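You operate a simulated robot arm through the tools that you are given. There is no shell and no other tool.

You are at the controls of a simulated robot arm. One attempt, no reset.

JOB
Fill the outer ring of holes on the yellow rig's board.
Fine: the head starts at S, which keeps its mark; fill no inner hole.

It is judged by the outcome, as a careful person would: the job done as asked, and still so three seconds after it is handed in. It fails if anything else is knocked over, pushed out of place, dropped, spilled or broken.

ROBOT AND FRAMES
A 6-joint arm with a two-finger gripper, fixed in place. Base frame: the origin is at the foot of the arm, x ahead of it, y to its left, z up. Lengths are in m, angles in degrees, forces in N, time in s.
It reaches about 1.298 m from its shoulder. Its first joint turns from -149.0 to 149.0 degrees. Payload 1.57 kg.
The TCP is the grasp point between the finger pads, 0.021 m short of the fingertips. In the tool frame z runs along the fingers and y along their closing line. Largest opening 0.07 m; the body of the gripper starts 0.05 m behind the TCP.
Orientation is that of the tool frame in the base frame, as [roll, pitch, yaw] about the fixed x, y, z axes, in that order (R = Rz(yaw) Ry(pitch) Rx(roll)). With the fingers straight down and closing along the base's y, the tool's x points along the base's -x, its y along +y and its z along -z.

CONTROLS
- The arm moves only by the tool send_rows. Its argument "series" is a list of rows, each a list of 3 entries, a list of its own where there are three numbers: the shift along the tool's x, y, z in m, then the turn, a rotation vector about the tool's x, y, z in degrees, then the opening in per cent of the stroke, from 0 (shut) to 100 (fully open). In form: [[[x, y, z], [ax, ay, az], claw], ...]. A call has 1 to 20 rows; each row shifts and turns the commanded pose from where the row before left it, along the tool's axes as they then stand. Rows are played at 5 a second. More than 0.05 m and 8.6 degrees between two rows, or a gripper value outside its range, and nothing of the call is played. A pose out of reach is approached as far as the arm can. The call stops where the force on the tool passes 40 N (or 10 N more than at its start, if that is more) or the arm is blocked; 0.2 s more then pass. The fingers move at their own pace and stop on an object; they squeeze with about 30 N. The grip force told is the motor's: it shows also when the fingers shut on nothing. Time passes only in rows, and 0.2 s behind the last, so rows that do not move let the fingers close. It gives the time, the measured TCP pose, the force on the tool (base axes), the opening and the grip force at its end, in the units of the frame above (readings bear some noise), with the torque about the TCP (base axes, N m) and any sound that the robot's microphone picked up.
- Cameras (640 x 400 px; columns grow to the right, rows downward): "scene" is fixed at [0.0504, -0.4978, 1.6019]; the picture's right is [0.39, -0.92, 0.00], its down [-0.43, -0.18, -0.88] and it looks along [0.81, 0.35, -0.47] (base axes); focal length 346 px, centre (320, 200). "wrist" rides on the gripper at [0.079, 0.004, -0.081] in the tool frame; the picture's right is [-0.05, 1.00, 0.00], its down [-0.67, -0.04, -0.74] and it looks along [-0.74, -0.04, 0.67] (tool axes); focal length 256 px, centre (320, 200). There is no depth. A picture from a camera that has moved, and an enlarged one, comes with that camera's place and axes in the base frame and with its lens.
- grab_frame(camera): a new picture of that camera. The clock stands still meanwhile.
- lift_body(by): slides the trunk up (or, below 0, down) by that many m; the arm rides with it, the base frame stays. It gives what a move gives, with no picture.
- zoom(camera, box): a new picture of the part [left, top, right, bottom] of that camera's present view, enlarged. The clock stands still meanwhile.
- finish_job(): hands the job in; it is judged then, once.

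Places have to be worked out from the pictures, the camera data and where the tool is seen. Open the gripper and draw the arm clear of the work before you hand the job in, unless the task says otherwise.

The tools are called after "Call:" as a command line: name --argument value ..., lists and objects as JSON in quotes. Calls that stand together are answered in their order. send_rows: Moves the arm, as the interface text tells. Its arguments: {"type":"object","properties":{"series":{"type":"array","items":{"type":"array"}}},"required":["series"]} The other tools are called the same way: lift_body (by) slides the trunk up or down; grab_frame (camera) takes a picture; zoom (camera, box) takes an enlarged picture of a part of a camera's view; finish_job () hands the job in.

At the start:

```text
t: 0.0
tcp_pos: [0.6713, -0.2405, 1.1759]
ee_rot: [-180.0, 0.1, 180.0]
contact_force: [0.3, 0.9, 0.4]
torque: [0.0, -0.02, -0.02]
gripper_width: 0.07
grip_force: 0.1
trunk travel left (down, up): [-0.857, 0.113]
```

scene: 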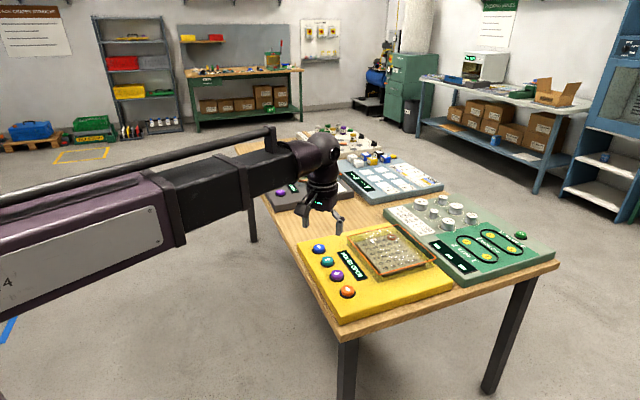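
wrist: 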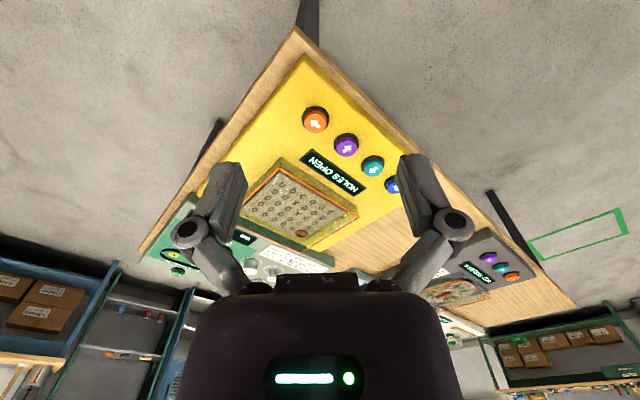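

I start by looking closely at the yellow rig and its buttons from both cameras.

Call:
zoom --camera "scene" --box '[290, 210, 460, 320]'

Call:
zoom --camera "wrist" --box '[220, 80, 420, 250]'

Call:
zoom --camera "scene" --box '[340, 220, 440, 285]'

```text
3.64 times, centred on (375, 265) of scene
camera zoom: at [0.0504, -0.4978, 1.6019], right [0.39, -0.92, 0.0], down [-0.43, -0.18, -0.88], along [0.81, 0.35, -0.47], focal length 1258 px, centre (120, -36)
```

zoom: 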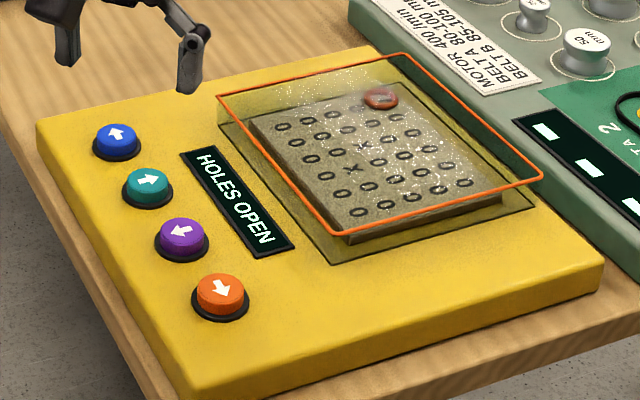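

```text
2.35 times, centred on (320, 165) of wrist
camera zoom: at [0.5907, -0.2378, 1.2562], right [0.05, 1.0, 0.0], down [0.67, -0.04, 0.74], along [0.74, -0.04, -0.67], focal length 602 px, centre (320, 282)
```

zoom: 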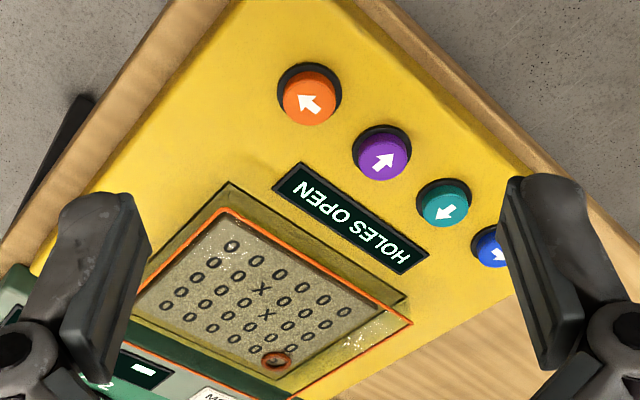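

```text
6.15 times, centred on (390, 252) of scene
camera zoom: at [0.0504, -0.4978, 1.6019], right [0.39, -0.92, 0.0], down [-0.43, -0.18, -0.88], along [0.81, 0.35, -0.47], focal length 2130 px, centre (-111, -123)
```

zoom: 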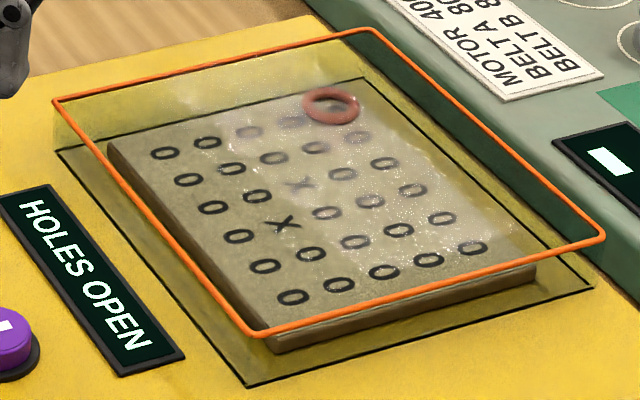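

The board is a 6×5 grid under a clear cover, with a red ring (the head) at one corner. The four arrow buttons sit about 0.87 m high, from roughly (0.98, -0.09) to (0.82, -0.26). I zoom in on the corner, the X marks and the display before moving.

Call:
zoom --camera "scene" --box '[355, 225, 415, 262]'

Call:
zoom --camera "wrist" --box '[240, 160, 360, 240]'

Call:
zoom --camera "scene" --box '[300, 235, 380, 305]'

Call:
zoom --camera "scene" --box '[260, 120, 560, 300]'

```text
10.67 times, centred on (385, 244) of scene
camera zoom: at [0.0504, -0.4978, 1.6019], right [0.39, -0.92, 0.0], down [-0.43, -0.18, -0.88], along [0.81, 0.35, -0.47], focal length 3691 px, centre (-373, -264)
```

zoom: 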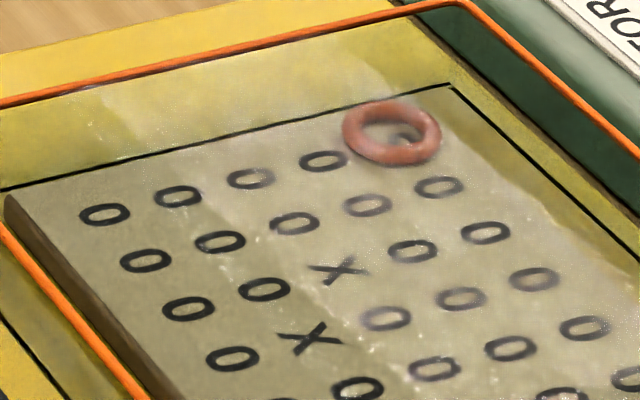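

```text
5.00 times, centred on (300, 200) of wrist
camera zoom: at [0.5907, -0.2378, 1.2562], right [0.05, 1.0, 0.0], down [0.67, -0.04, 0.74], along [0.74, -0.04, -0.67], focal length 1280 px, centre (420, 200)
```

zoom: 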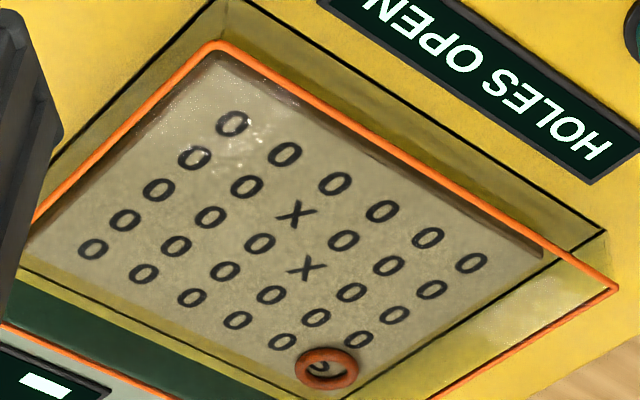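

```text
5.71 times, centred on (340, 270) of scene
camera zoom: at [0.0504, -0.4978, 1.6019], right [0.39, -0.92, 0.0], down [-0.43, -0.18, -0.88], along [0.81, 0.35, -0.47], focal length 1978 px, centre (206, -200)
```

zoom: 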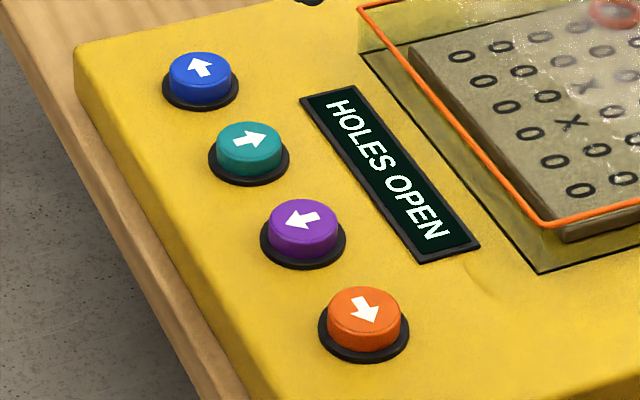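

```text
2.13 times, centred on (410, 210) of scene
camera zoom: at [0.0504, -0.4978, 1.6019], right [0.39, -0.92, 0.0], down [-0.43, -0.18, -0.88], along [0.81, 0.35, -0.47], focal length 738 px, centre (128, 179)
```

zoom: 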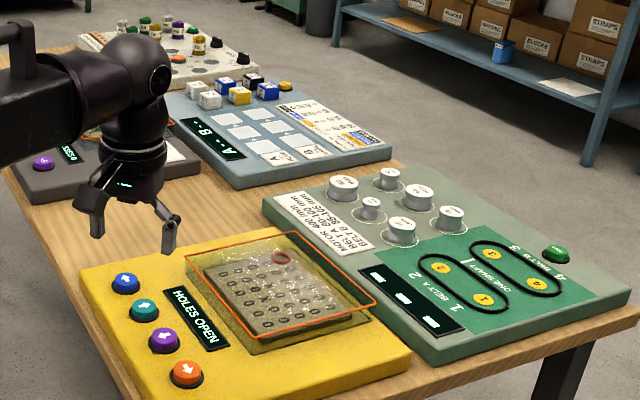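

The HOLES OPEN text reads from the blue end to the orange end, with its top toward the board. That makes the arrows blue = left, teal = up, purple = down and orange = right, with S at the top-left corner. I shut the fingers and move above the orange button at about (0.821, -0.256), staying well above it.

Call:
send_rows --series '[[[-0.03, -0.003, 0.033], [0, 0, 0], 0], [[-0.03, -0.003, 0.033], [0, 0, 0], 0], [[-0.03, -0.003, 0.033], [0, 0, 0], 0], [[-0.03, -0.003, 0.033], [0, 0, 0], 0], [[-0.03, -0.003, 0.033], [0, 0, 0], 0], [[0, 0, 0], [0, 0, 0], 0], [[0, 0, 0], [0, 0, 0], 0]]'

```text
t: 1.6
tcp_pos: [0.8226, -0.2544, 1.1735]
ee_rot: [-180.0, 0.1, -180.0]
contact_force: [-0.2, 0.3, -0.1]
torque: [0.0, -0.01, -0.01]
gripper_width: 0.0
grip_force: 28.6
out of reach, approached as far as the arm can: row 1, 2, 3, 4, 5
trunk travel left (down, up): [-0.857, 0.113]
```

The x and y moves were followed, but the arm could not go lower at this trunk height. I lower the trunk a little to see how that carries the tool.

Call:
lift_body --by -0.05

Call:
grab_frame --camera "scene"

Call:
grab_frame --camera "wrist"

```text
t: 2.5
tcp_pos: [0.822, -0.2553, 1.1255]
ee_rot: [180.0, 0.0, -179.9]
contact_force: [0.0, -0.8, 0.3]
torque: [-0.01, 0.02, -0.02]
gripper_width: 0.0001
grip_force: 28.8
trunk travel left (down, up): [-0.807, 0.163]
```

```text
taken
```

scene: 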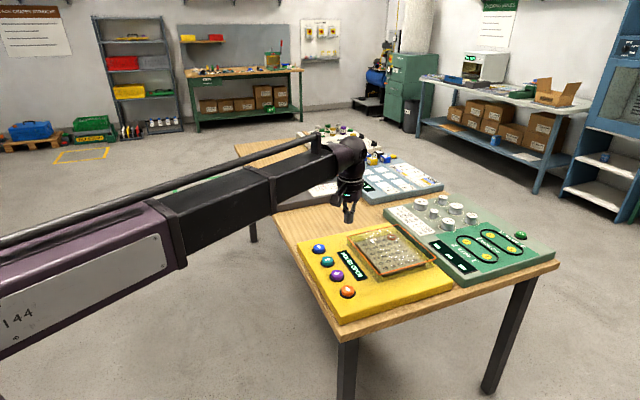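

```text
taken
camera wrist: at [0.7424, -0.2521, 1.2062], right [0.05, 1.0, 0.0], down [0.67, -0.04, 0.74], along [0.74, -0.04, -0.67], focal length 256 px, centre (320, 200)
```

wrist: 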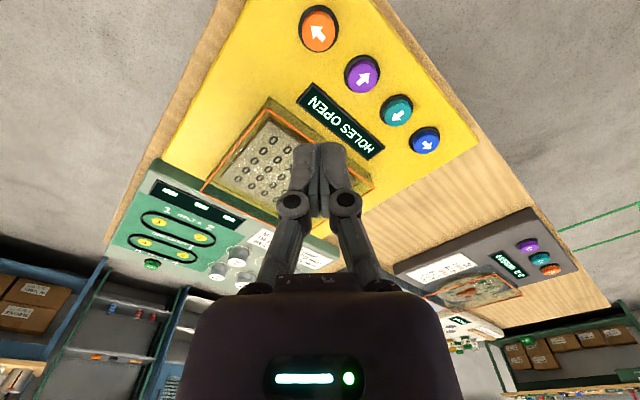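

The trunk carries the tool straight down with the arm pose unchanged. Next I test whether the arm itself can make a small downward stroke, since that would be handy for pressing.

Call:
send_rows --series '[[[0, 0, 0.01], [0, 0, 0], 0], [[0, 0, 0.01], [0, 0, 0], 0]]'

```text
t: 3.1
tcp_pos: [0.8216, -0.255, 1.1256]
ee_rot: [-179.9, 0.1, -180.0]
contact_force: [-0.1, -0.4, 0.4]
torque: [0.03, 0.02, 0.05]
gripper_width: 0.0
grip_force: 28.3
out of reach, approached as far as the arm can: row 1, 2
trunk travel left (down, up): [-0.807, 0.163]
```

The arm cannot go down from this height. I check whether it can go up and come back, which would give me a stroke with force stopping.

Call:
send_rows --series '[[[0, 0, -0.02], [0, 0, 0], 0], [[0, 0, -0.02], [0, 0, 0], 0], [[0, 0, 0], [0, 0, 0], 0]]'

```text
t: 3.9
tcp_pos: [0.8219, -0.2541, 1.1261]
ee_rot: [180.0, 0.0, 179.9]
contact_force: [-0.3, 0.4, 0.0]
torque: [0.04, 0.01, 0.01]
gripper_width: 0.0
grip_force: 28.6
out of reach, approached as far as the arm can: row 1, 2
trunk travel left (down, up): [-0.807, 0.163]
```

The arm holds its height and only the trunk moves the tool vertically. I centre over the orange button, which I estimate at (0.826, -0.257), and lower to about 0.95 before checking.

Call:
send_rows --series '[[[-0.004, -0.002, 0], [0, 0, 0], 0], [[0, 0, 0], [0, 0, 0], 0]]'

Call:
lift_body --by -0.165

Call:
zoom --camera "scene" --box '[290, 190, 450, 310]'

Call:
grab_frame --camera "wrist"

```text
t: 4.5
tcp_pos: [0.8256, -0.256, 1.126]
ee_rot: [-180.0, 0.1, 180.0]
contact_force: [0.9, 0.2, 0.1]
torque: [-0.01, -0.02, 0.01]
gripper_width: 0.0001
grip_force: 28.5
trunk travel left (down, up): [-0.807, 0.163]
```

```text
t: 6.4
tcp_pos: [0.8264, -0.257, 0.9593]
ee_rot: [-180.0, 0.0, -180.0]
contact_force: [-0.5, -0.1, -0.4]
torque: [0.03, 0.0, -0.01]
gripper_width: 0.0001
grip_force: 28.6
trunk travel left (down, up): [-0.642, 0.328]
```

```text
3.33 times, centred on (370, 250) of scene
camera zoom: at [0.0504, -0.4978, 1.6019], right [0.39, -0.92, 0.0], down [-0.43, -0.18, -0.88], along [0.81, 0.35, -0.47], focal length 1154 px, centre (153, 33)
```

zoom: 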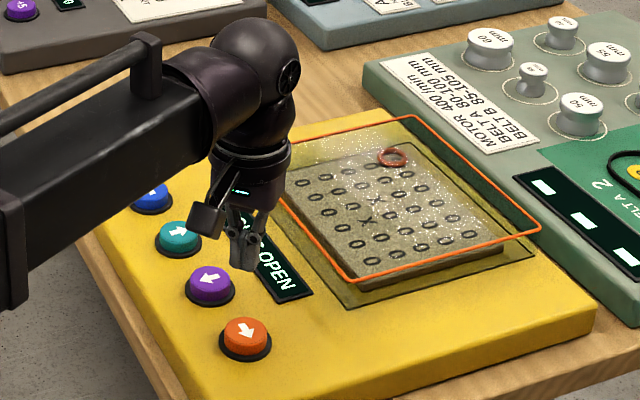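

```text
taken
camera wrist: at [0.7466, -0.2537, 1.0412], right [0.05, 1.0, 0.0], down [0.67, -0.04, 0.74], along [0.74, -0.04, -0.67], focal length 256 px, centre (320, 200)
```

wrist: 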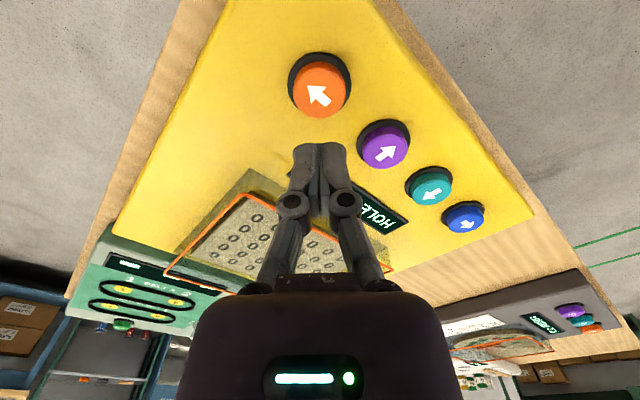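

The fingertips sit directly above the orange button: (0.826, -0.257, 0.86) projects onto it in the scene view. I lower most of the way first, then creep down in small steps.

Call:
lift_body --by -0.06

Call:
zoom --camera "scene" --box '[290, 210, 450, 310]'

Call:
grab_frame --camera "wrist"

```text
t: 7.4
tcp_pos: [0.8259, -0.2564, 0.8998]
ee_rot: [-180.0, 0.0, -180.0]
contact_force: [0.0, 0.2, 0.4]
torque: [0.02, 0.03, -0.02]
gripper_width: 0.0
grip_force: 28.5
trunk travel left (down, up): [-0.582, 0.388]
```

```text
4.00 times, centred on (370, 260) of scene
camera zoom: at [0.0504, -0.4978, 1.6019], right [0.39, -0.92, 0.0], down [-0.43, -0.18, -0.88], along [0.81, 0.35, -0.47], focal length 1384 px, centre (120, -40)
```

zoom: 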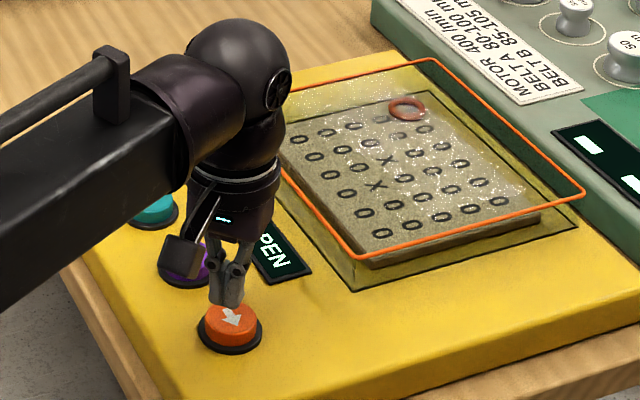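

```text
taken
camera wrist: at [0.7465, -0.2537, 0.9812], right [0.05, 1.0, 0.0], down [0.67, -0.04, 0.74], along [0.74, -0.04, -0.67], focal length 256 px, centre (320, 200)
```

wrist: 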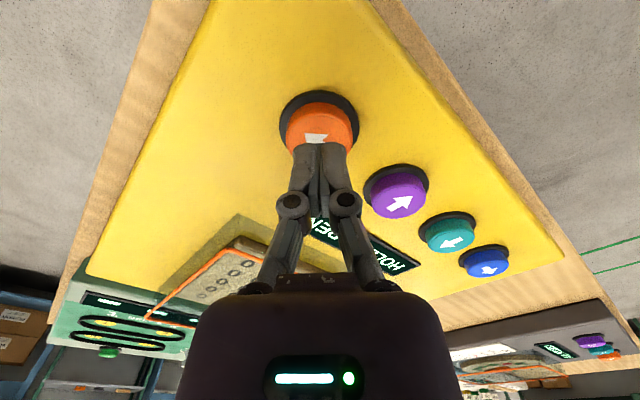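

The tips are just above the orange cap, roughly centred. I go down 1 cm at a time and watch the force.

Call:
lift_body --by -0.01

```text
t: 8.0
tcp_pos: [0.8252, -0.2565, 0.8895]
ee_rot: [179.9, 0.0, 179.9]
contact_force: [-0.2, 0.2, -0.3]
torque: [0.03, 0.02, 0.01]
gripper_width: 0.0
grip_force: 28.8
trunk travel left (down, up): [-0.572, 0.398]
```

No contact yet, so I lower a bit further.

Call:
lift_body --by -0.006

```text
t: 8.5
tcp_pos: [0.8269, -0.2565, 0.885]
ee_rot: [-180.0, 0.0, -180.0]
contact_force: [-0.3, 0.4, 0.4]
torque: [-0.02, -0.01, 0.01]
gripper_width: 0.0
grip_force: 28.7
trunk travel left (down, up): [-0.566, 0.404]
```

Still free, so another small step.

Call:
lift_body --by -0.004

Call:
zoom --camera "scene" --box '[290, 210, 450, 310]'

```text
t: 9.1
tcp_pos: [0.8254, -0.2557, 0.8805]
ee_rot: [-180.0, 0.1, 180.0]
contact_force: [0.4, -0.1, 0.7]
torque: [0.01, 0.0, 0.02]
gripper_width: 0.0
grip_force: 28.7
trunk travel left (down, up): [-0.562, 0.408]
```

```text
4.00 times, centred on (370, 260) of scene
camera zoom: at [0.0504, -0.4978, 1.6019], right [0.39, -0.92, 0.0], down [-0.43, -0.18, -0.88], along [0.81, 0.35, -0.47], focal length 1384 px, centre (120, -40)
```

zoom: 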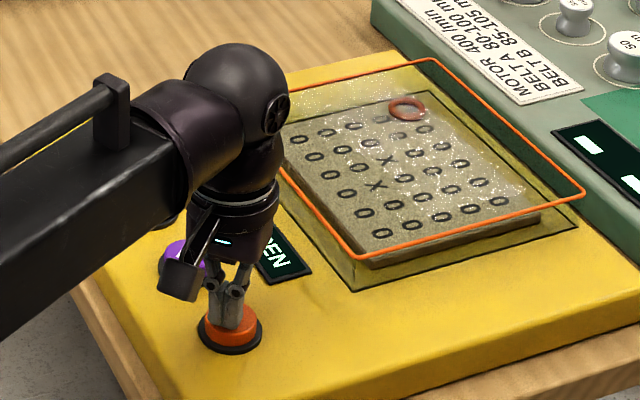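

The tips look almost on the cap. I continue in 3 mm steps.

Call:
lift_body --by -0.003

```text
t: 9.6
tcp_pos: [0.8268, -0.2569, 0.8767]
ee_rot: [179.9, 0.0, -180.0]
contact_force: [-0.1, 0.3, 0.0]
torque: [0.0, 0.0, -0.02]
gripper_width: 0.0
grip_force: 28.7
trunk travel left (down, up): [-0.559, 0.411]
```

Still no contact force, so I go on down.

Call:
lift_body --by -0.003

```text
t: 10.1
tcp_pos: [0.8272, -0.2569, 0.8746]
ee_rot: [-180.0, 0.0, 179.9]
contact_force: [-1.2, -0.5, 0.7]
torque: [-0.01, -0.04, 0.03]
gripper_width: 0.0061
grip_force: 28.7
trunk travel left (down, up): [-0.556, 0.414]
```

The opening reading jumped to 6 mm, which may mean first contact. I look before going further.

Call:
zoom --camera "scene" --box '[310, 240, 390, 300]'

Call:
zoom --camera "wrist" --box '[240, 80, 400, 220]'

Call:
zoom --camera "scene" --box '[355, 220, 445, 280]'

```text
6.67 times, centred on (350, 270) of scene
camera zoom: at [0.0504, -0.4978, 1.6019], right [0.39, -0.92, 0.0], down [-0.43, -0.18, -0.88], along [0.81, 0.35, -0.47], focal length 2307 px, centre (120, -267)
```

zoom: 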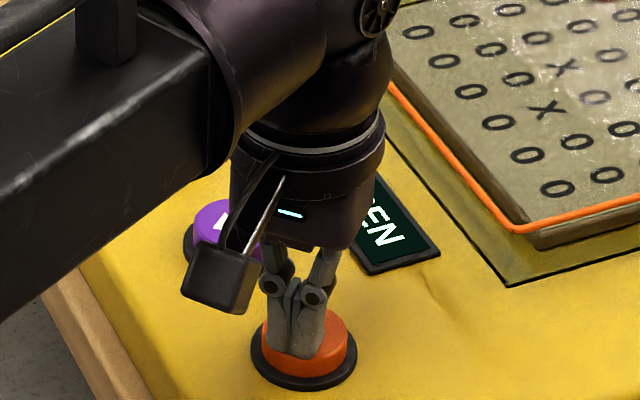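

```text
2.86 times, centred on (320, 150) of wrist
camera zoom: at [0.7465, -0.2537, 0.9552], right [0.05, 1.0, 0.0], down [0.67, -0.04, 0.74], along [0.74, -0.04, -0.67], focal length 731 px, centre (320, 343)
```

zoom: 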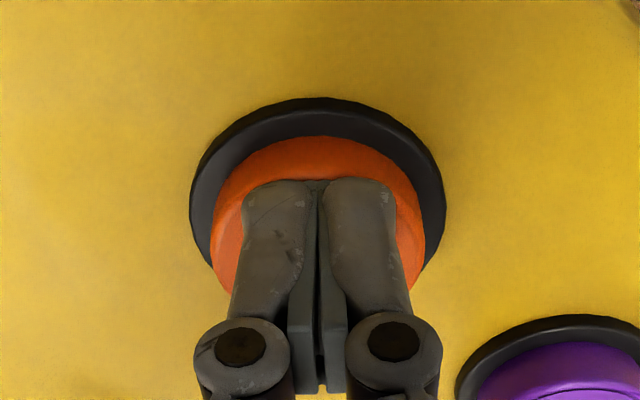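

```text
6.67 times, centred on (400, 250) of scene
camera zoom: at [0.0504, -0.4978, 1.6019], right [0.39, -0.92, 0.0], down [-0.43, -0.18, -0.88], along [0.81, 0.35, -0.47], focal length 2307 px, centre (-213, -133)
```

zoom: 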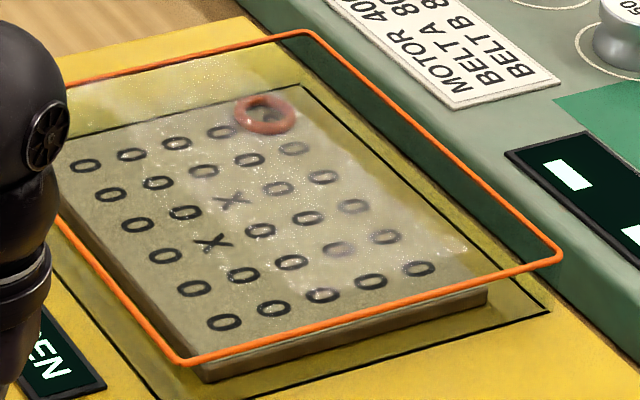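

The tips are on the cap and the head has not moved yet. I push 3 mm more.

Call:
lift_body --by -0.003

Call:
zoom --camera "scene" --box '[355, 220, 445, 280]'

```text
t: 10.6
tcp_pos: [0.8271, -0.2562, 0.8715]
ee_rot: [-180.0, 0.1, 180.0]
contact_force: [1.6, 0.0, 3.3]
torque: [-0.02, -0.08, -0.02]
gripper_width: 0.0061
grip_force: 28.3
trunk travel left (down, up): [-0.553, 0.417]
heard: click
```

```text
6.67 times, centred on (400, 250) of scene
camera zoom: at [0.0504, -0.4978, 1.6019], right [0.39, -0.92, 0.0], down [-0.43, -0.18, -0.88], along [0.81, 0.35, -0.47], focal length 2307 px, centre (-213, -133)
```

zoom: 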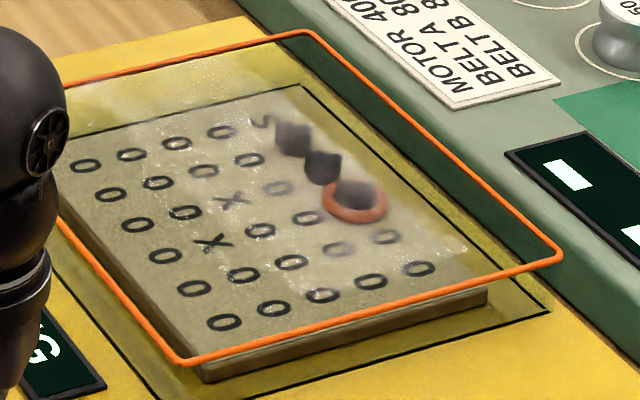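

A click was heard: the head moved right and filled three holes in one press. I release at once and see where it stops.

Call:
lift_body --by 0.008

Call:
zoom --camera "scene" --box '[355, 220, 445, 280]'

Call:
zoom --camera "scene" --box '[310, 240, 390, 300]'

```text
t: 11.2
tcp_pos: [0.8253, -0.2559, 0.8788]
ee_rot: [180.0, 0.0, -180.0]
contact_force: [-0.8, 0.1, 0.4]
torque: [0.01, 0.02, -0.01]
gripper_width: 0.0001
grip_force: 29.0
trunk travel left (down, up): [-0.561, 0.409]
```

```text
6.67 times, centred on (400, 250) of scene
camera zoom: at [0.0504, -0.4978, 1.6019], right [0.39, -0.92, 0.0], down [-0.43, -0.18, -0.88], along [0.81, 0.35, -0.47], focal length 2307 px, centre (-213, -133)
```

zoom: 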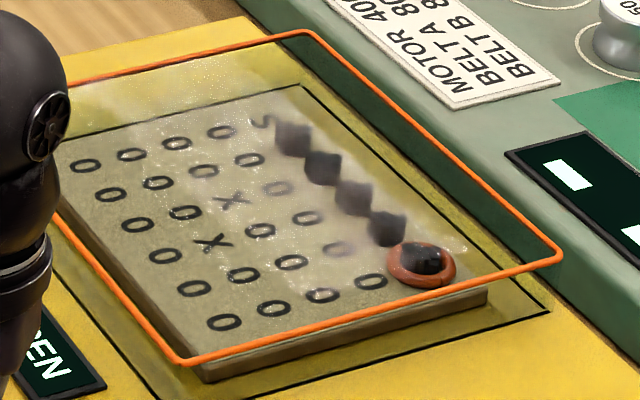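

```text
6.67 times, centred on (350, 270) of scene
camera zoom: at [0.0504, -0.4978, 1.6019], right [0.39, -0.92, 0.0], down [-0.43, -0.18, -0.88], along [0.81, 0.35, -0.47], focal length 2307 px, centre (120, -267)
```

zoom: 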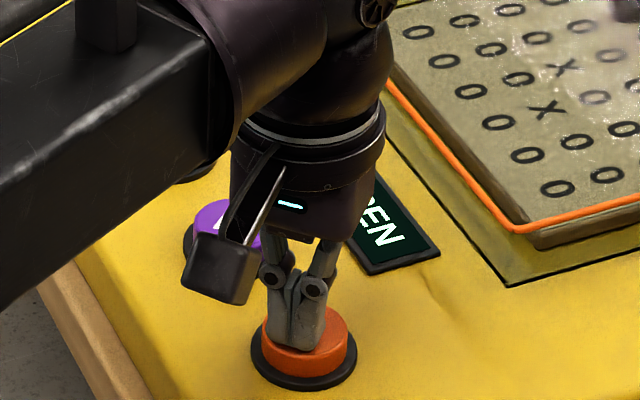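

One press slides the head to the edge. The top row is now filled (5 holes), S is still marked and the head is in the top-right corner. Next is "down" (purple), which I estimate at (0.8855, -0.2005), so I lift clear and move over it.

Call:
lift_body --by 0.035

Call:
send_rows --series '[[[-0.02, 0.0185, 0], [0, 0, 0], 0], [[-0.02, 0.0185, 0], [0, 0, 0], 0], [[-0.0195, 0.0185, 0], [0, 0, 0], 0], [[0, 0, 0], [0, 0, 0], 0]]'

Call:
zoom --camera "scene" --box '[290, 210, 450, 310]'

Call:
grab_frame --camera "wrist"

```text
t: 12.0
tcp_pos: [0.8258, -0.2564, 0.914]
ee_rot: [180.0, -0.1, 180.0]
contact_force: [0.1, -0.7, -0.2]
torque: [-0.01, -0.03, 0.02]
gripper_width: 0.0
grip_force: 28.9
trunk travel left (down, up): [-0.596, 0.374]
```

```text
t: 13.0
tcp_pos: [0.8855, -0.2015, 0.9146]
ee_rot: [179.9, 0.0, 179.9]
contact_force: [0.7, -0.7, 0.4]
torque: [0.02, -0.01, 0.0]
gripper_width: 0.0001
grip_force: 28.7
trunk travel left (down, up): [-0.596, 0.374]
```

```text
4.00 times, centred on (370, 260) of scene
camera zoom: at [0.0504, -0.4978, 1.6019], right [0.39, -0.92, 0.0], down [-0.43, -0.18, -0.88], along [0.81, 0.35, -0.47], focal length 1384 px, centre (120, -40)
```

zoom: 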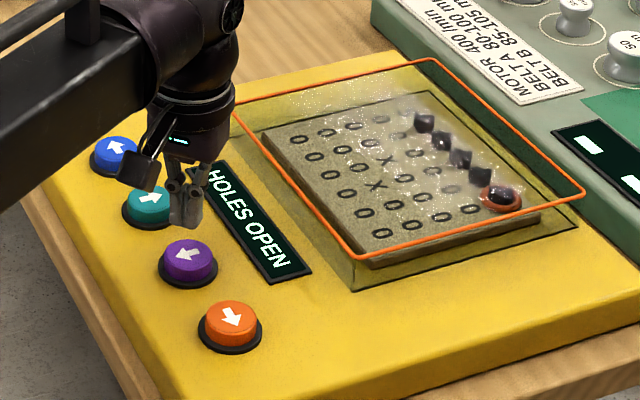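

```text
taken
camera wrist: at [0.8061, -0.1982, 0.9951], right [0.05, 1.0, 0.0], down [0.67, -0.04, 0.74], along [0.74, -0.04, -0.67], focal length 256 px, centre (320, 200)
```

wrist: 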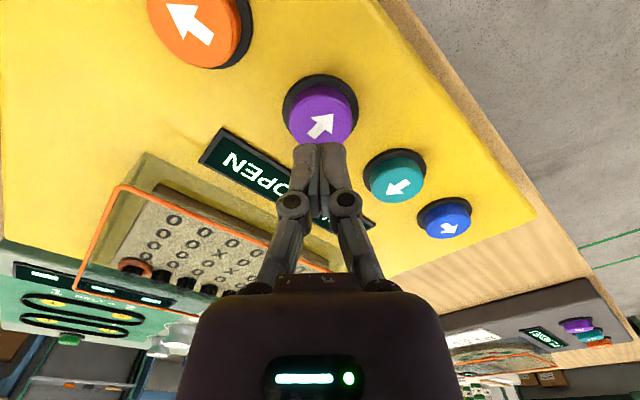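

The tool is centred over purple; the wrist view puts the cap at (0.885, -0.2005). I lower to just above it, then make the short press.

Call:
lift_body --by -0.036

Call:
lift_body --by -0.007

Call:
zoom --camera "scene" --box '[355, 220, 445, 280]'

```text
t: 13.8
tcp_pos: [0.8868, -0.2012, 0.8779]
ee_rot: [-180.0, 0.0, 179.9]
contact_force: [0.2, 0.4, -0.3]
torque: [-0.04, 0.0, 0.03]
gripper_width: 0.0002
grip_force: 28.3
trunk travel left (down, up): [-0.56, 0.41]
```

```text
t: 14.3
tcp_pos: [0.8855, -0.2017, 0.8714]
ee_rot: [-179.9, 0.0, 180.0]
contact_force: [0.8, 0.0, 4.1]
torque: [0.02, -0.09, 0.01]
gripper_width: 0.0061
grip_force: 28.3
trunk travel left (down, up): [-0.553, 0.417]
heard: click
```

```text
6.67 times, centred on (400, 250) of scene
camera zoom: at [0.0504, -0.4978, 1.6019], right [0.39, -0.92, 0.0], down [-0.43, -0.18, -0.88], along [0.81, 0.35, -0.47], focal length 2307 px, centre (-213, -133)
```

zoom: 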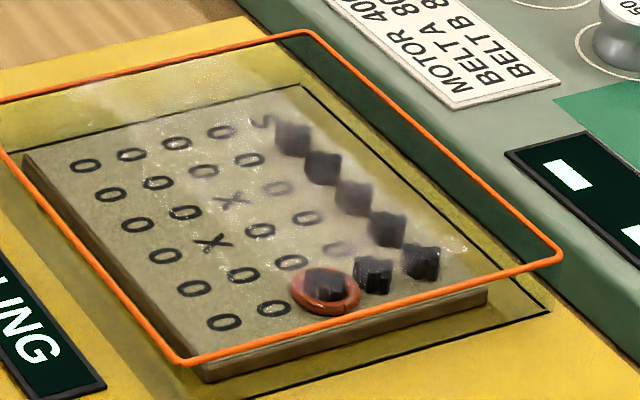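

The head is now sliding down the right-hand column as wanted. I release, lift clear and check where it ends.

Call:
lift_body --by 0.043

Call:
zoom --camera "scene" --box '[355, 220, 445, 280]'

```text
t: 15.2
tcp_pos: [0.886, -0.202, 0.9143]
ee_rot: [-180.0, 0.0, -180.0]
contact_force: [0.2, 0.0, 0.0]
torque: [-0.02, 0.0, 0.01]
gripper_width: 0.0
grip_force: 28.5
trunk travel left (down, up): [-0.596, 0.374]
```

```text
6.67 times, centred on (400, 250) of scene
camera zoom: at [0.0504, -0.4978, 1.6019], right [0.39, -0.92, 0.0], down [-0.43, -0.18, -0.88], along [0.81, 0.35, -0.47], focal length 2307 px, centre (-213, -133)
```

zoom: 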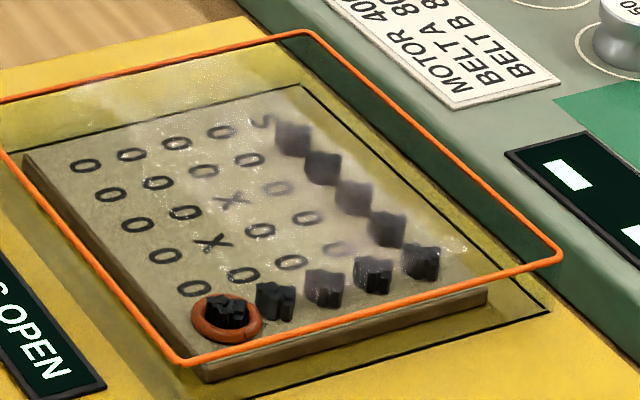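

The head is at the bottom-right corner with the right column filled. Next is "left" (blue) at about (0.9955, -0.090), so I move over it.

Call:
send_rows --series '[[[-0.0274, 0.028, 0], [0, 0, 0], 0], [[-0.0274, 0.028, 0], [0, 0, 0], 0], [[-0.0274, 0.028, 0], [0, 0, 0], 0], [[-0.0274, 0.028, 0], [0, 0, 0], 0], [[0, 0, 0], [0, 0, 0], 0]]'

Call:
zoom --camera "scene" --box '[290, 210, 450, 310]'

Call:
grab_frame --camera "wrist"

```text
t: 16.4
tcp_pos: [0.9961, -0.0871, 0.9139]
ee_rot: [-180.0, 0.0, 179.9]
contact_force: [0.0, -0.1, 0.1]
torque: [-0.03, 0.0, -0.01]
gripper_width: 0.0001
grip_force: 28.3
trunk travel left (down, up): [-0.596, 0.374]
```

```text
4.00 times, centred on (370, 260) of scene
camera zoom: at [0.0504, -0.4978, 1.6019], right [0.39, -0.92, 0.0], down [-0.43, -0.18, -0.88], along [0.81, 0.35, -0.47], focal length 1384 px, centre (120, -40)
```

zoom: 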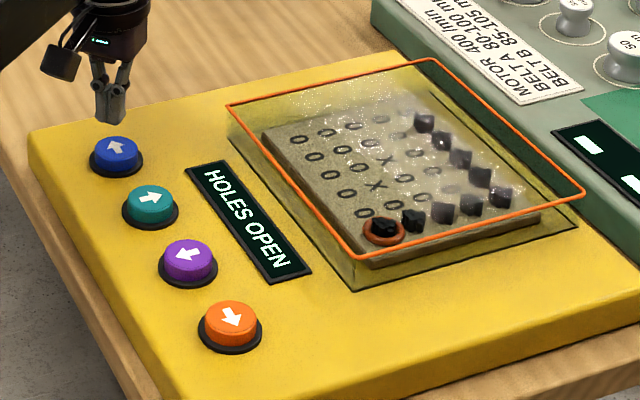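

```text
taken
camera wrist: at [0.9155, -0.0845, 0.9951], right [0.05, 1.0, 0.0], down [0.67, -0.04, 0.74], along [0.74, -0.04, -0.67], focal length 256 px, centre (320, 200)
```

wrist: 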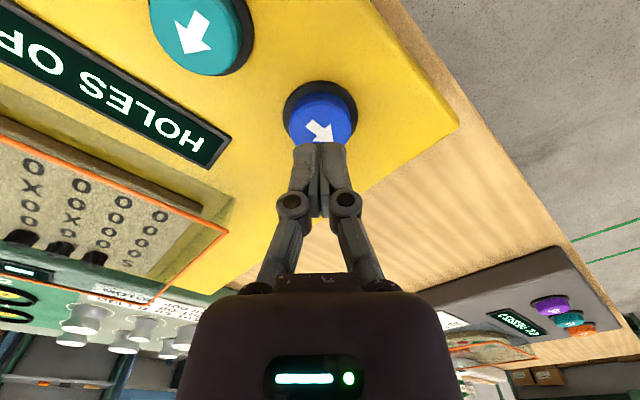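

Blue is centred under the tips (cap at about 0.997, -0.089). I press it with the same stroke.

Call:
lift_body --by -0.036

Call:
lift_body --by -0.007

Call:
lift_body --by 0.043

Call:
zoom --camera "scene" --box '[355, 220, 445, 280]'

```text
t: 17.2
tcp_pos: [0.9953, -0.0872, 0.8788]
ee_rot: [179.9, 0.1, -179.9]
contact_force: [0.2, 0.4, 0.8]
torque: [-0.01, -0.02, -0.01]
gripper_width: 0.0001
grip_force: 28.4
trunk travel left (down, up): [-0.56, 0.41]
```

```text
t: 17.8
tcp_pos: [0.9952, -0.0874, 0.8699]
ee_rot: [-180.0, 0.0, 180.0]
contact_force: [0.6, 0.2, 4.4]
torque: [-0.02, -0.05, 0.0]
gripper_width: 0.0059
grip_force: 28.8
trunk travel left (down, up): [-0.553, 0.417]
heard: click
```

```text
t: 18.6
tcp_pos: [0.9953, -0.087, 0.9147]
ee_rot: [-180.0, 0.0, 180.0]
contact_force: [0.3, -0.6, -0.9]
torque: [-0.01, -0.01, 0.01]
gripper_width: 0.0002
grip_force: 28.5
trunk travel left (down, up): [-0.596, 0.374]
```

```text
6.67 times, centred on (400, 250) of scene
camera zoom: at [0.0504, -0.4978, 1.6019], right [0.39, -0.92, 0.0], down [-0.43, -0.18, -0.88], along [0.81, 0.35, -0.47], focal length 2307 px, centre (-213, -133)
```

zoom: 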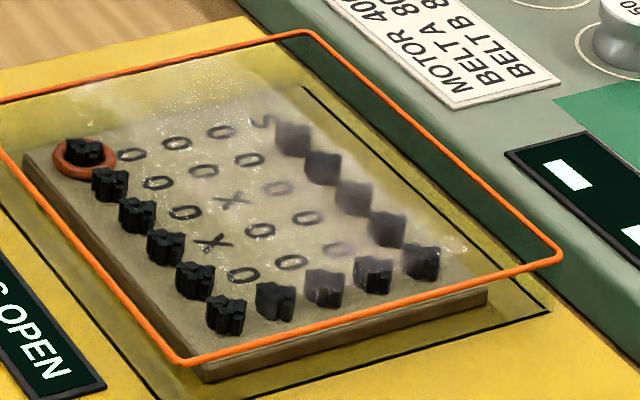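

The bottom row is filled and the head is at the bottom-left corner. Three holes remain in the left column, so I move to "up" (teal) at about (0.941, -0.145).

Call:
send_rows --series '[[[0.0183, -0.0191, 0], [0, 0, 0], 0], [[0.0183, -0.0191, 0], [0, 0, 0], 0], [[0.0183, -0.0191, 0], [0, 0, 0], 0], [[0, 0, 0], [0, 0, 0], 0]]'

Call:
zoom --camera "scene" --box '[290, 210, 450, 310]'

Call:
grab_frame --camera "wrist"

```text
t: 19.6
tcp_pos: [0.9394, -0.1446, 0.9135]
ee_rot: [-179.9, -0.1, -180.0]
contact_force: [0.0, 0.6, 0.7]
torque: [-0.01, -0.02, -0.01]
gripper_width: 0.0002
grip_force: 28.7
trunk travel left (down, up): [-0.596, 0.374]
```

```text
4.00 times, centred on (370, 260) of scene
camera zoom: at [0.0504, -0.4978, 1.6019], right [0.39, -0.92, 0.0], down [-0.43, -0.18, -0.88], along [0.81, 0.35, -0.47], focal length 1384 px, centre (120, -40)
```

zoom: 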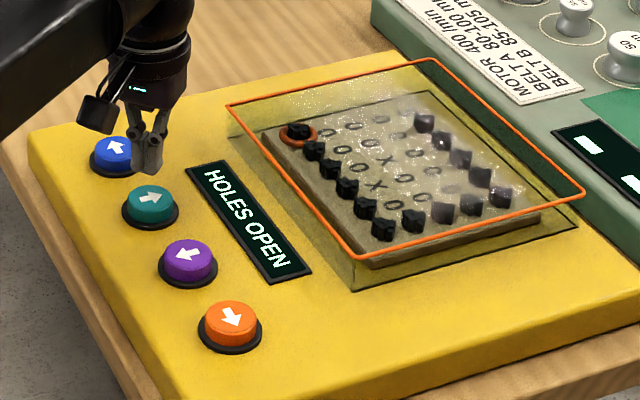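

```text
taken
camera wrist: at [0.8598, -0.1424, 0.9951], right [0.05, 1.0, 0.0], down [0.67, -0.04, 0.74], along [0.74, -0.04, -0.67], focal length 256 px, centre (320, 200)
```

wrist: 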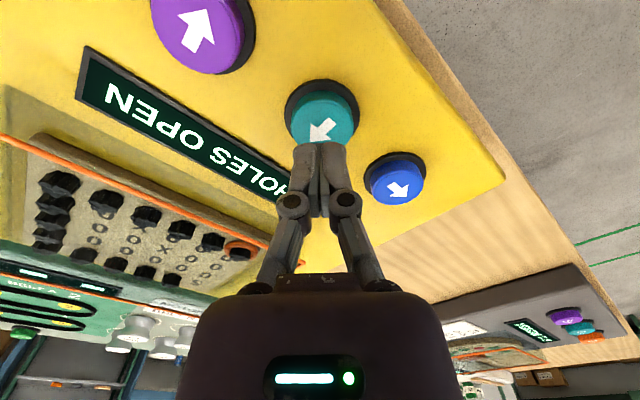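

Teal is centred under the tips and the head is waiting at the bottom-left. I press teal with the same stroke and release.

Call:
lift_body --by -0.036

Call:
lift_body --by -0.007

Call:
lift_body --by 0.043

Call:
zoom --camera "scene" --box '[355, 220, 445, 280]'

```text
t: 20.4
tcp_pos: [0.9393, -0.1448, 0.8788]
ee_rot: [180.0, -0.1, 180.0]
contact_force: [-0.4, 0.2, 0.1]
torque: [0.0, 0.02, 0.02]
gripper_width: 0.0
grip_force: 28.6
trunk travel left (down, up): [-0.56, 0.41]
```

```text
t: 21.0
tcp_pos: [0.9384, -0.1452, 0.8718]
ee_rot: [-179.9, -0.1, -180.0]
contact_force: [0.9, -0.1, 3.9]
torque: [0.0, -0.05, -0.02]
gripper_width: 0.0061
grip_force: 28.5
trunk travel left (down, up): [-0.553, 0.417]
heard: click
```

```text
t: 21.8
tcp_pos: [0.9382, -0.1445, 0.9131]
ee_rot: [179.9, 0.1, 180.0]
contact_force: [0.0, 0.1, -1.0]
torque: [0.01, 0.03, 0.02]
gripper_width: 0.0
grip_force: 28.7
trunk travel left (down, up): [-0.596, 0.374]
```

```text
6.67 times, centred on (400, 250) of scene
camera zoom: at [0.0504, -0.4978, 1.6019], right [0.39, -0.92, 0.0], down [-0.43, -0.18, -0.88], along [0.81, 0.35, -0.47], focal length 2307 px, centre (-213, -133)
```

zoom: 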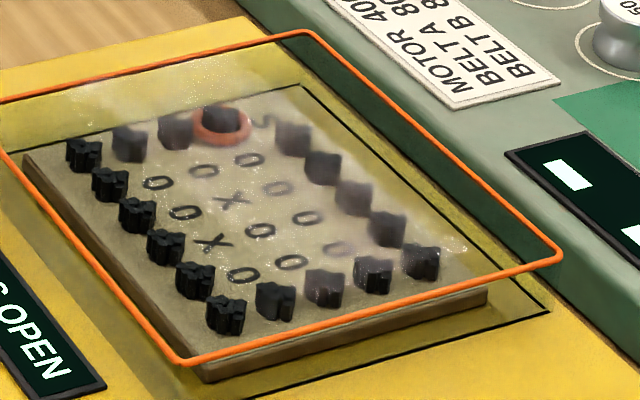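

All 17 outer holes look filled and S still shows its mark. I raise the tool, open the fingers well above the rig and draw back, then check once more.

Call:
lift_body --by 0.2

Call:
send_rows --series '[[[0.04, 0, 0], [0, 0, 0], 100], [[0.04, 0, 0], [0, 0, 0], 100], [[0.04, 0, 0], [0, 0, 0], 100], [[0.04, 0, 0], [0, 0, 0], 100], [[0.04, 0, 0], [0, 0, 0], 100], [[0.04, 0, 0], [0, 0, 0], 100], [[0, 0, 0], [0, 0, 0], 100], [[0, 0, 0], [0, 0, 0], 100]]'

Call:
zoom --camera "scene" --box '[290, 210, 450, 310]'

Call:
zoom --camera "scene" --box '[355, 220, 445, 280]'

Call:
grab_frame --camera "scene"

Call:
grab_frame --camera "wrist"

```text
t: 24.0
tcp_pos: [0.9392, -0.1452, 1.1143]
ee_rot: [-179.9, 0.0, 180.0]
contact_force: [0.0, 0.4, 0.1]
torque: [0.02, -0.01, 0.0]
gripper_width: 0.0
grip_force: 28.8
trunk travel left (down, up): [-0.796, 0.174]
```

```text
t: 25.8
tcp_pos: [0.6993, -0.1456, 1.1142]
ee_rot: [-180.0, 0.1, -180.0]
contact_force: [-0.4, 0.4, 0.6]
torque: [-0.04, -0.03, 0.01]
gripper_width: 0.0701
grip_force: 0.0
trunk travel left (down, up): [-0.796, 0.174]
```

```text
4.00 times, centred on (370, 260) of scene
camera zoom: at [0.0504, -0.4978, 1.6019], right [0.39, -0.92, 0.0], down [-0.43, -0.18, -0.88], along [0.81, 0.35, -0.47], focal length 1384 px, centre (120, -40)
```

zoom: 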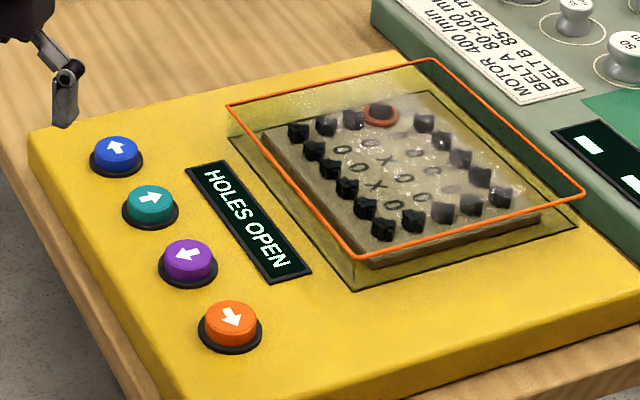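

```text
6.67 times, centred on (400, 250) of scene
camera zoom: at [0.0504, -0.4978, 1.6019], right [0.39, -0.92, 0.0], down [-0.43, -0.18, -0.88], along [0.81, 0.35, -0.47], focal length 2307 px, centre (-213, -133)
```

zoom: 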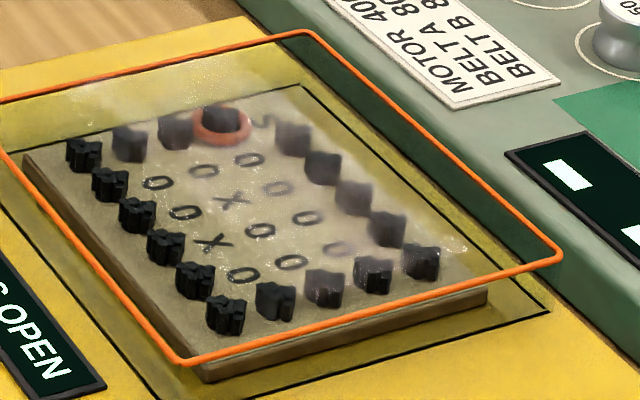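

```text
taken
```

scene: 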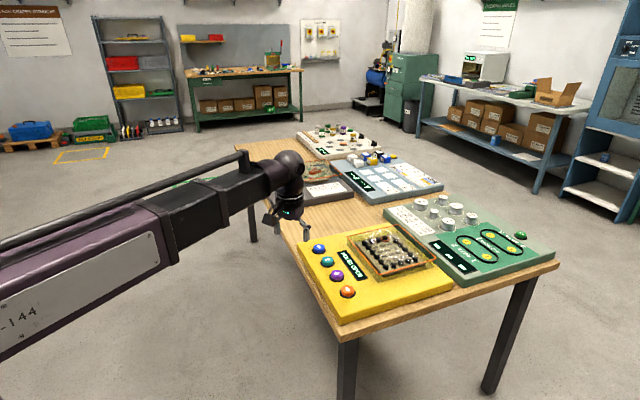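

```text
taken
camera wrist: at [0.6188, -0.1419, 1.1953], right [0.05, 1.0, 0.0], down [0.67, -0.04, 0.75], along [0.74, -0.04, -0.67], focal length 256 px, centre (320, 200)
```

wrist: 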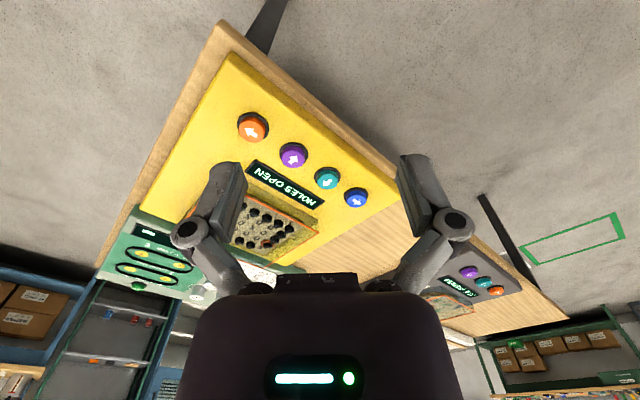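

The scene view shows all 17 outer holes filled: 5 top, 4 right, 5 bottom and 3 left. S still shows its mark and no inner hole is filled. I confirm with one last close look from the wrist camera.

Call:
zoom --camera "wrist" --box '[215, 170, 325, 270]'

Call:
zoom --camera "scene" --box '[355, 225, 415, 262]'

```text
4.00 times, centred on (270, 220) of wrist
camera zoom: at [0.6188, -0.1419, 1.1953], right [0.05, 1.0, 0.0], down [0.67, -0.04, 0.75], along [0.74, -0.04, -0.67], focal length 1024 px, centre (520, 120)
```

zoom: 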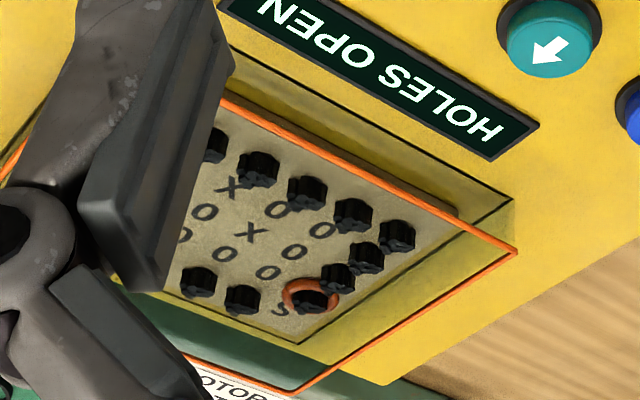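

```text
10.67 times, centred on (385, 244) of scene
camera zoom: at [0.0504, -0.4978, 1.6019], right [0.39, -0.92, 0.0], down [-0.43, -0.18, -0.88], along [0.81, 0.35, -0.47], focal length 3691 px, centre (-373, -264)
```

zoom: 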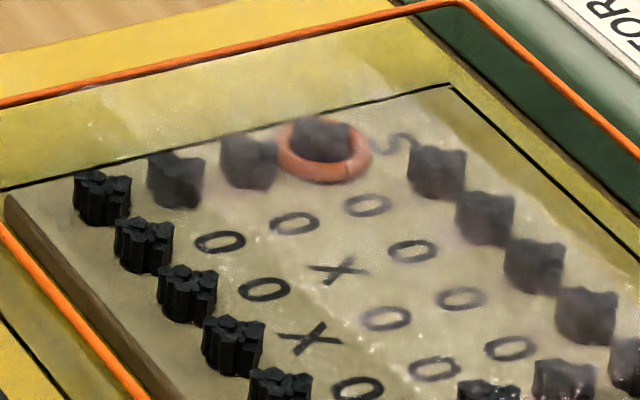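

Both views agree: the outer ring is full, S keeps its mark, the inner holes are open and nothing has been disturbed. The gripper is open and the arm is clear, so I hand the job in.

Call:
finish_job

```text
The job is handed in.
```

The outer ring on the yellow rig's board is filled: all 17 holes, checked from both cameras before I handed the job in. S still shows its mark, and none of the inner holes were filled.

It took four presses: orange (right), purple (down), blue (left) and teal (up). Each press slid the head along the edge until it could go no further. The head now rests on the last filled hole, next to S.

The display still reads "HOLES OPEN", probably because the inner holes are open. Nothing else on the table was disturbed, and the arm is drawn back with the gripper open.
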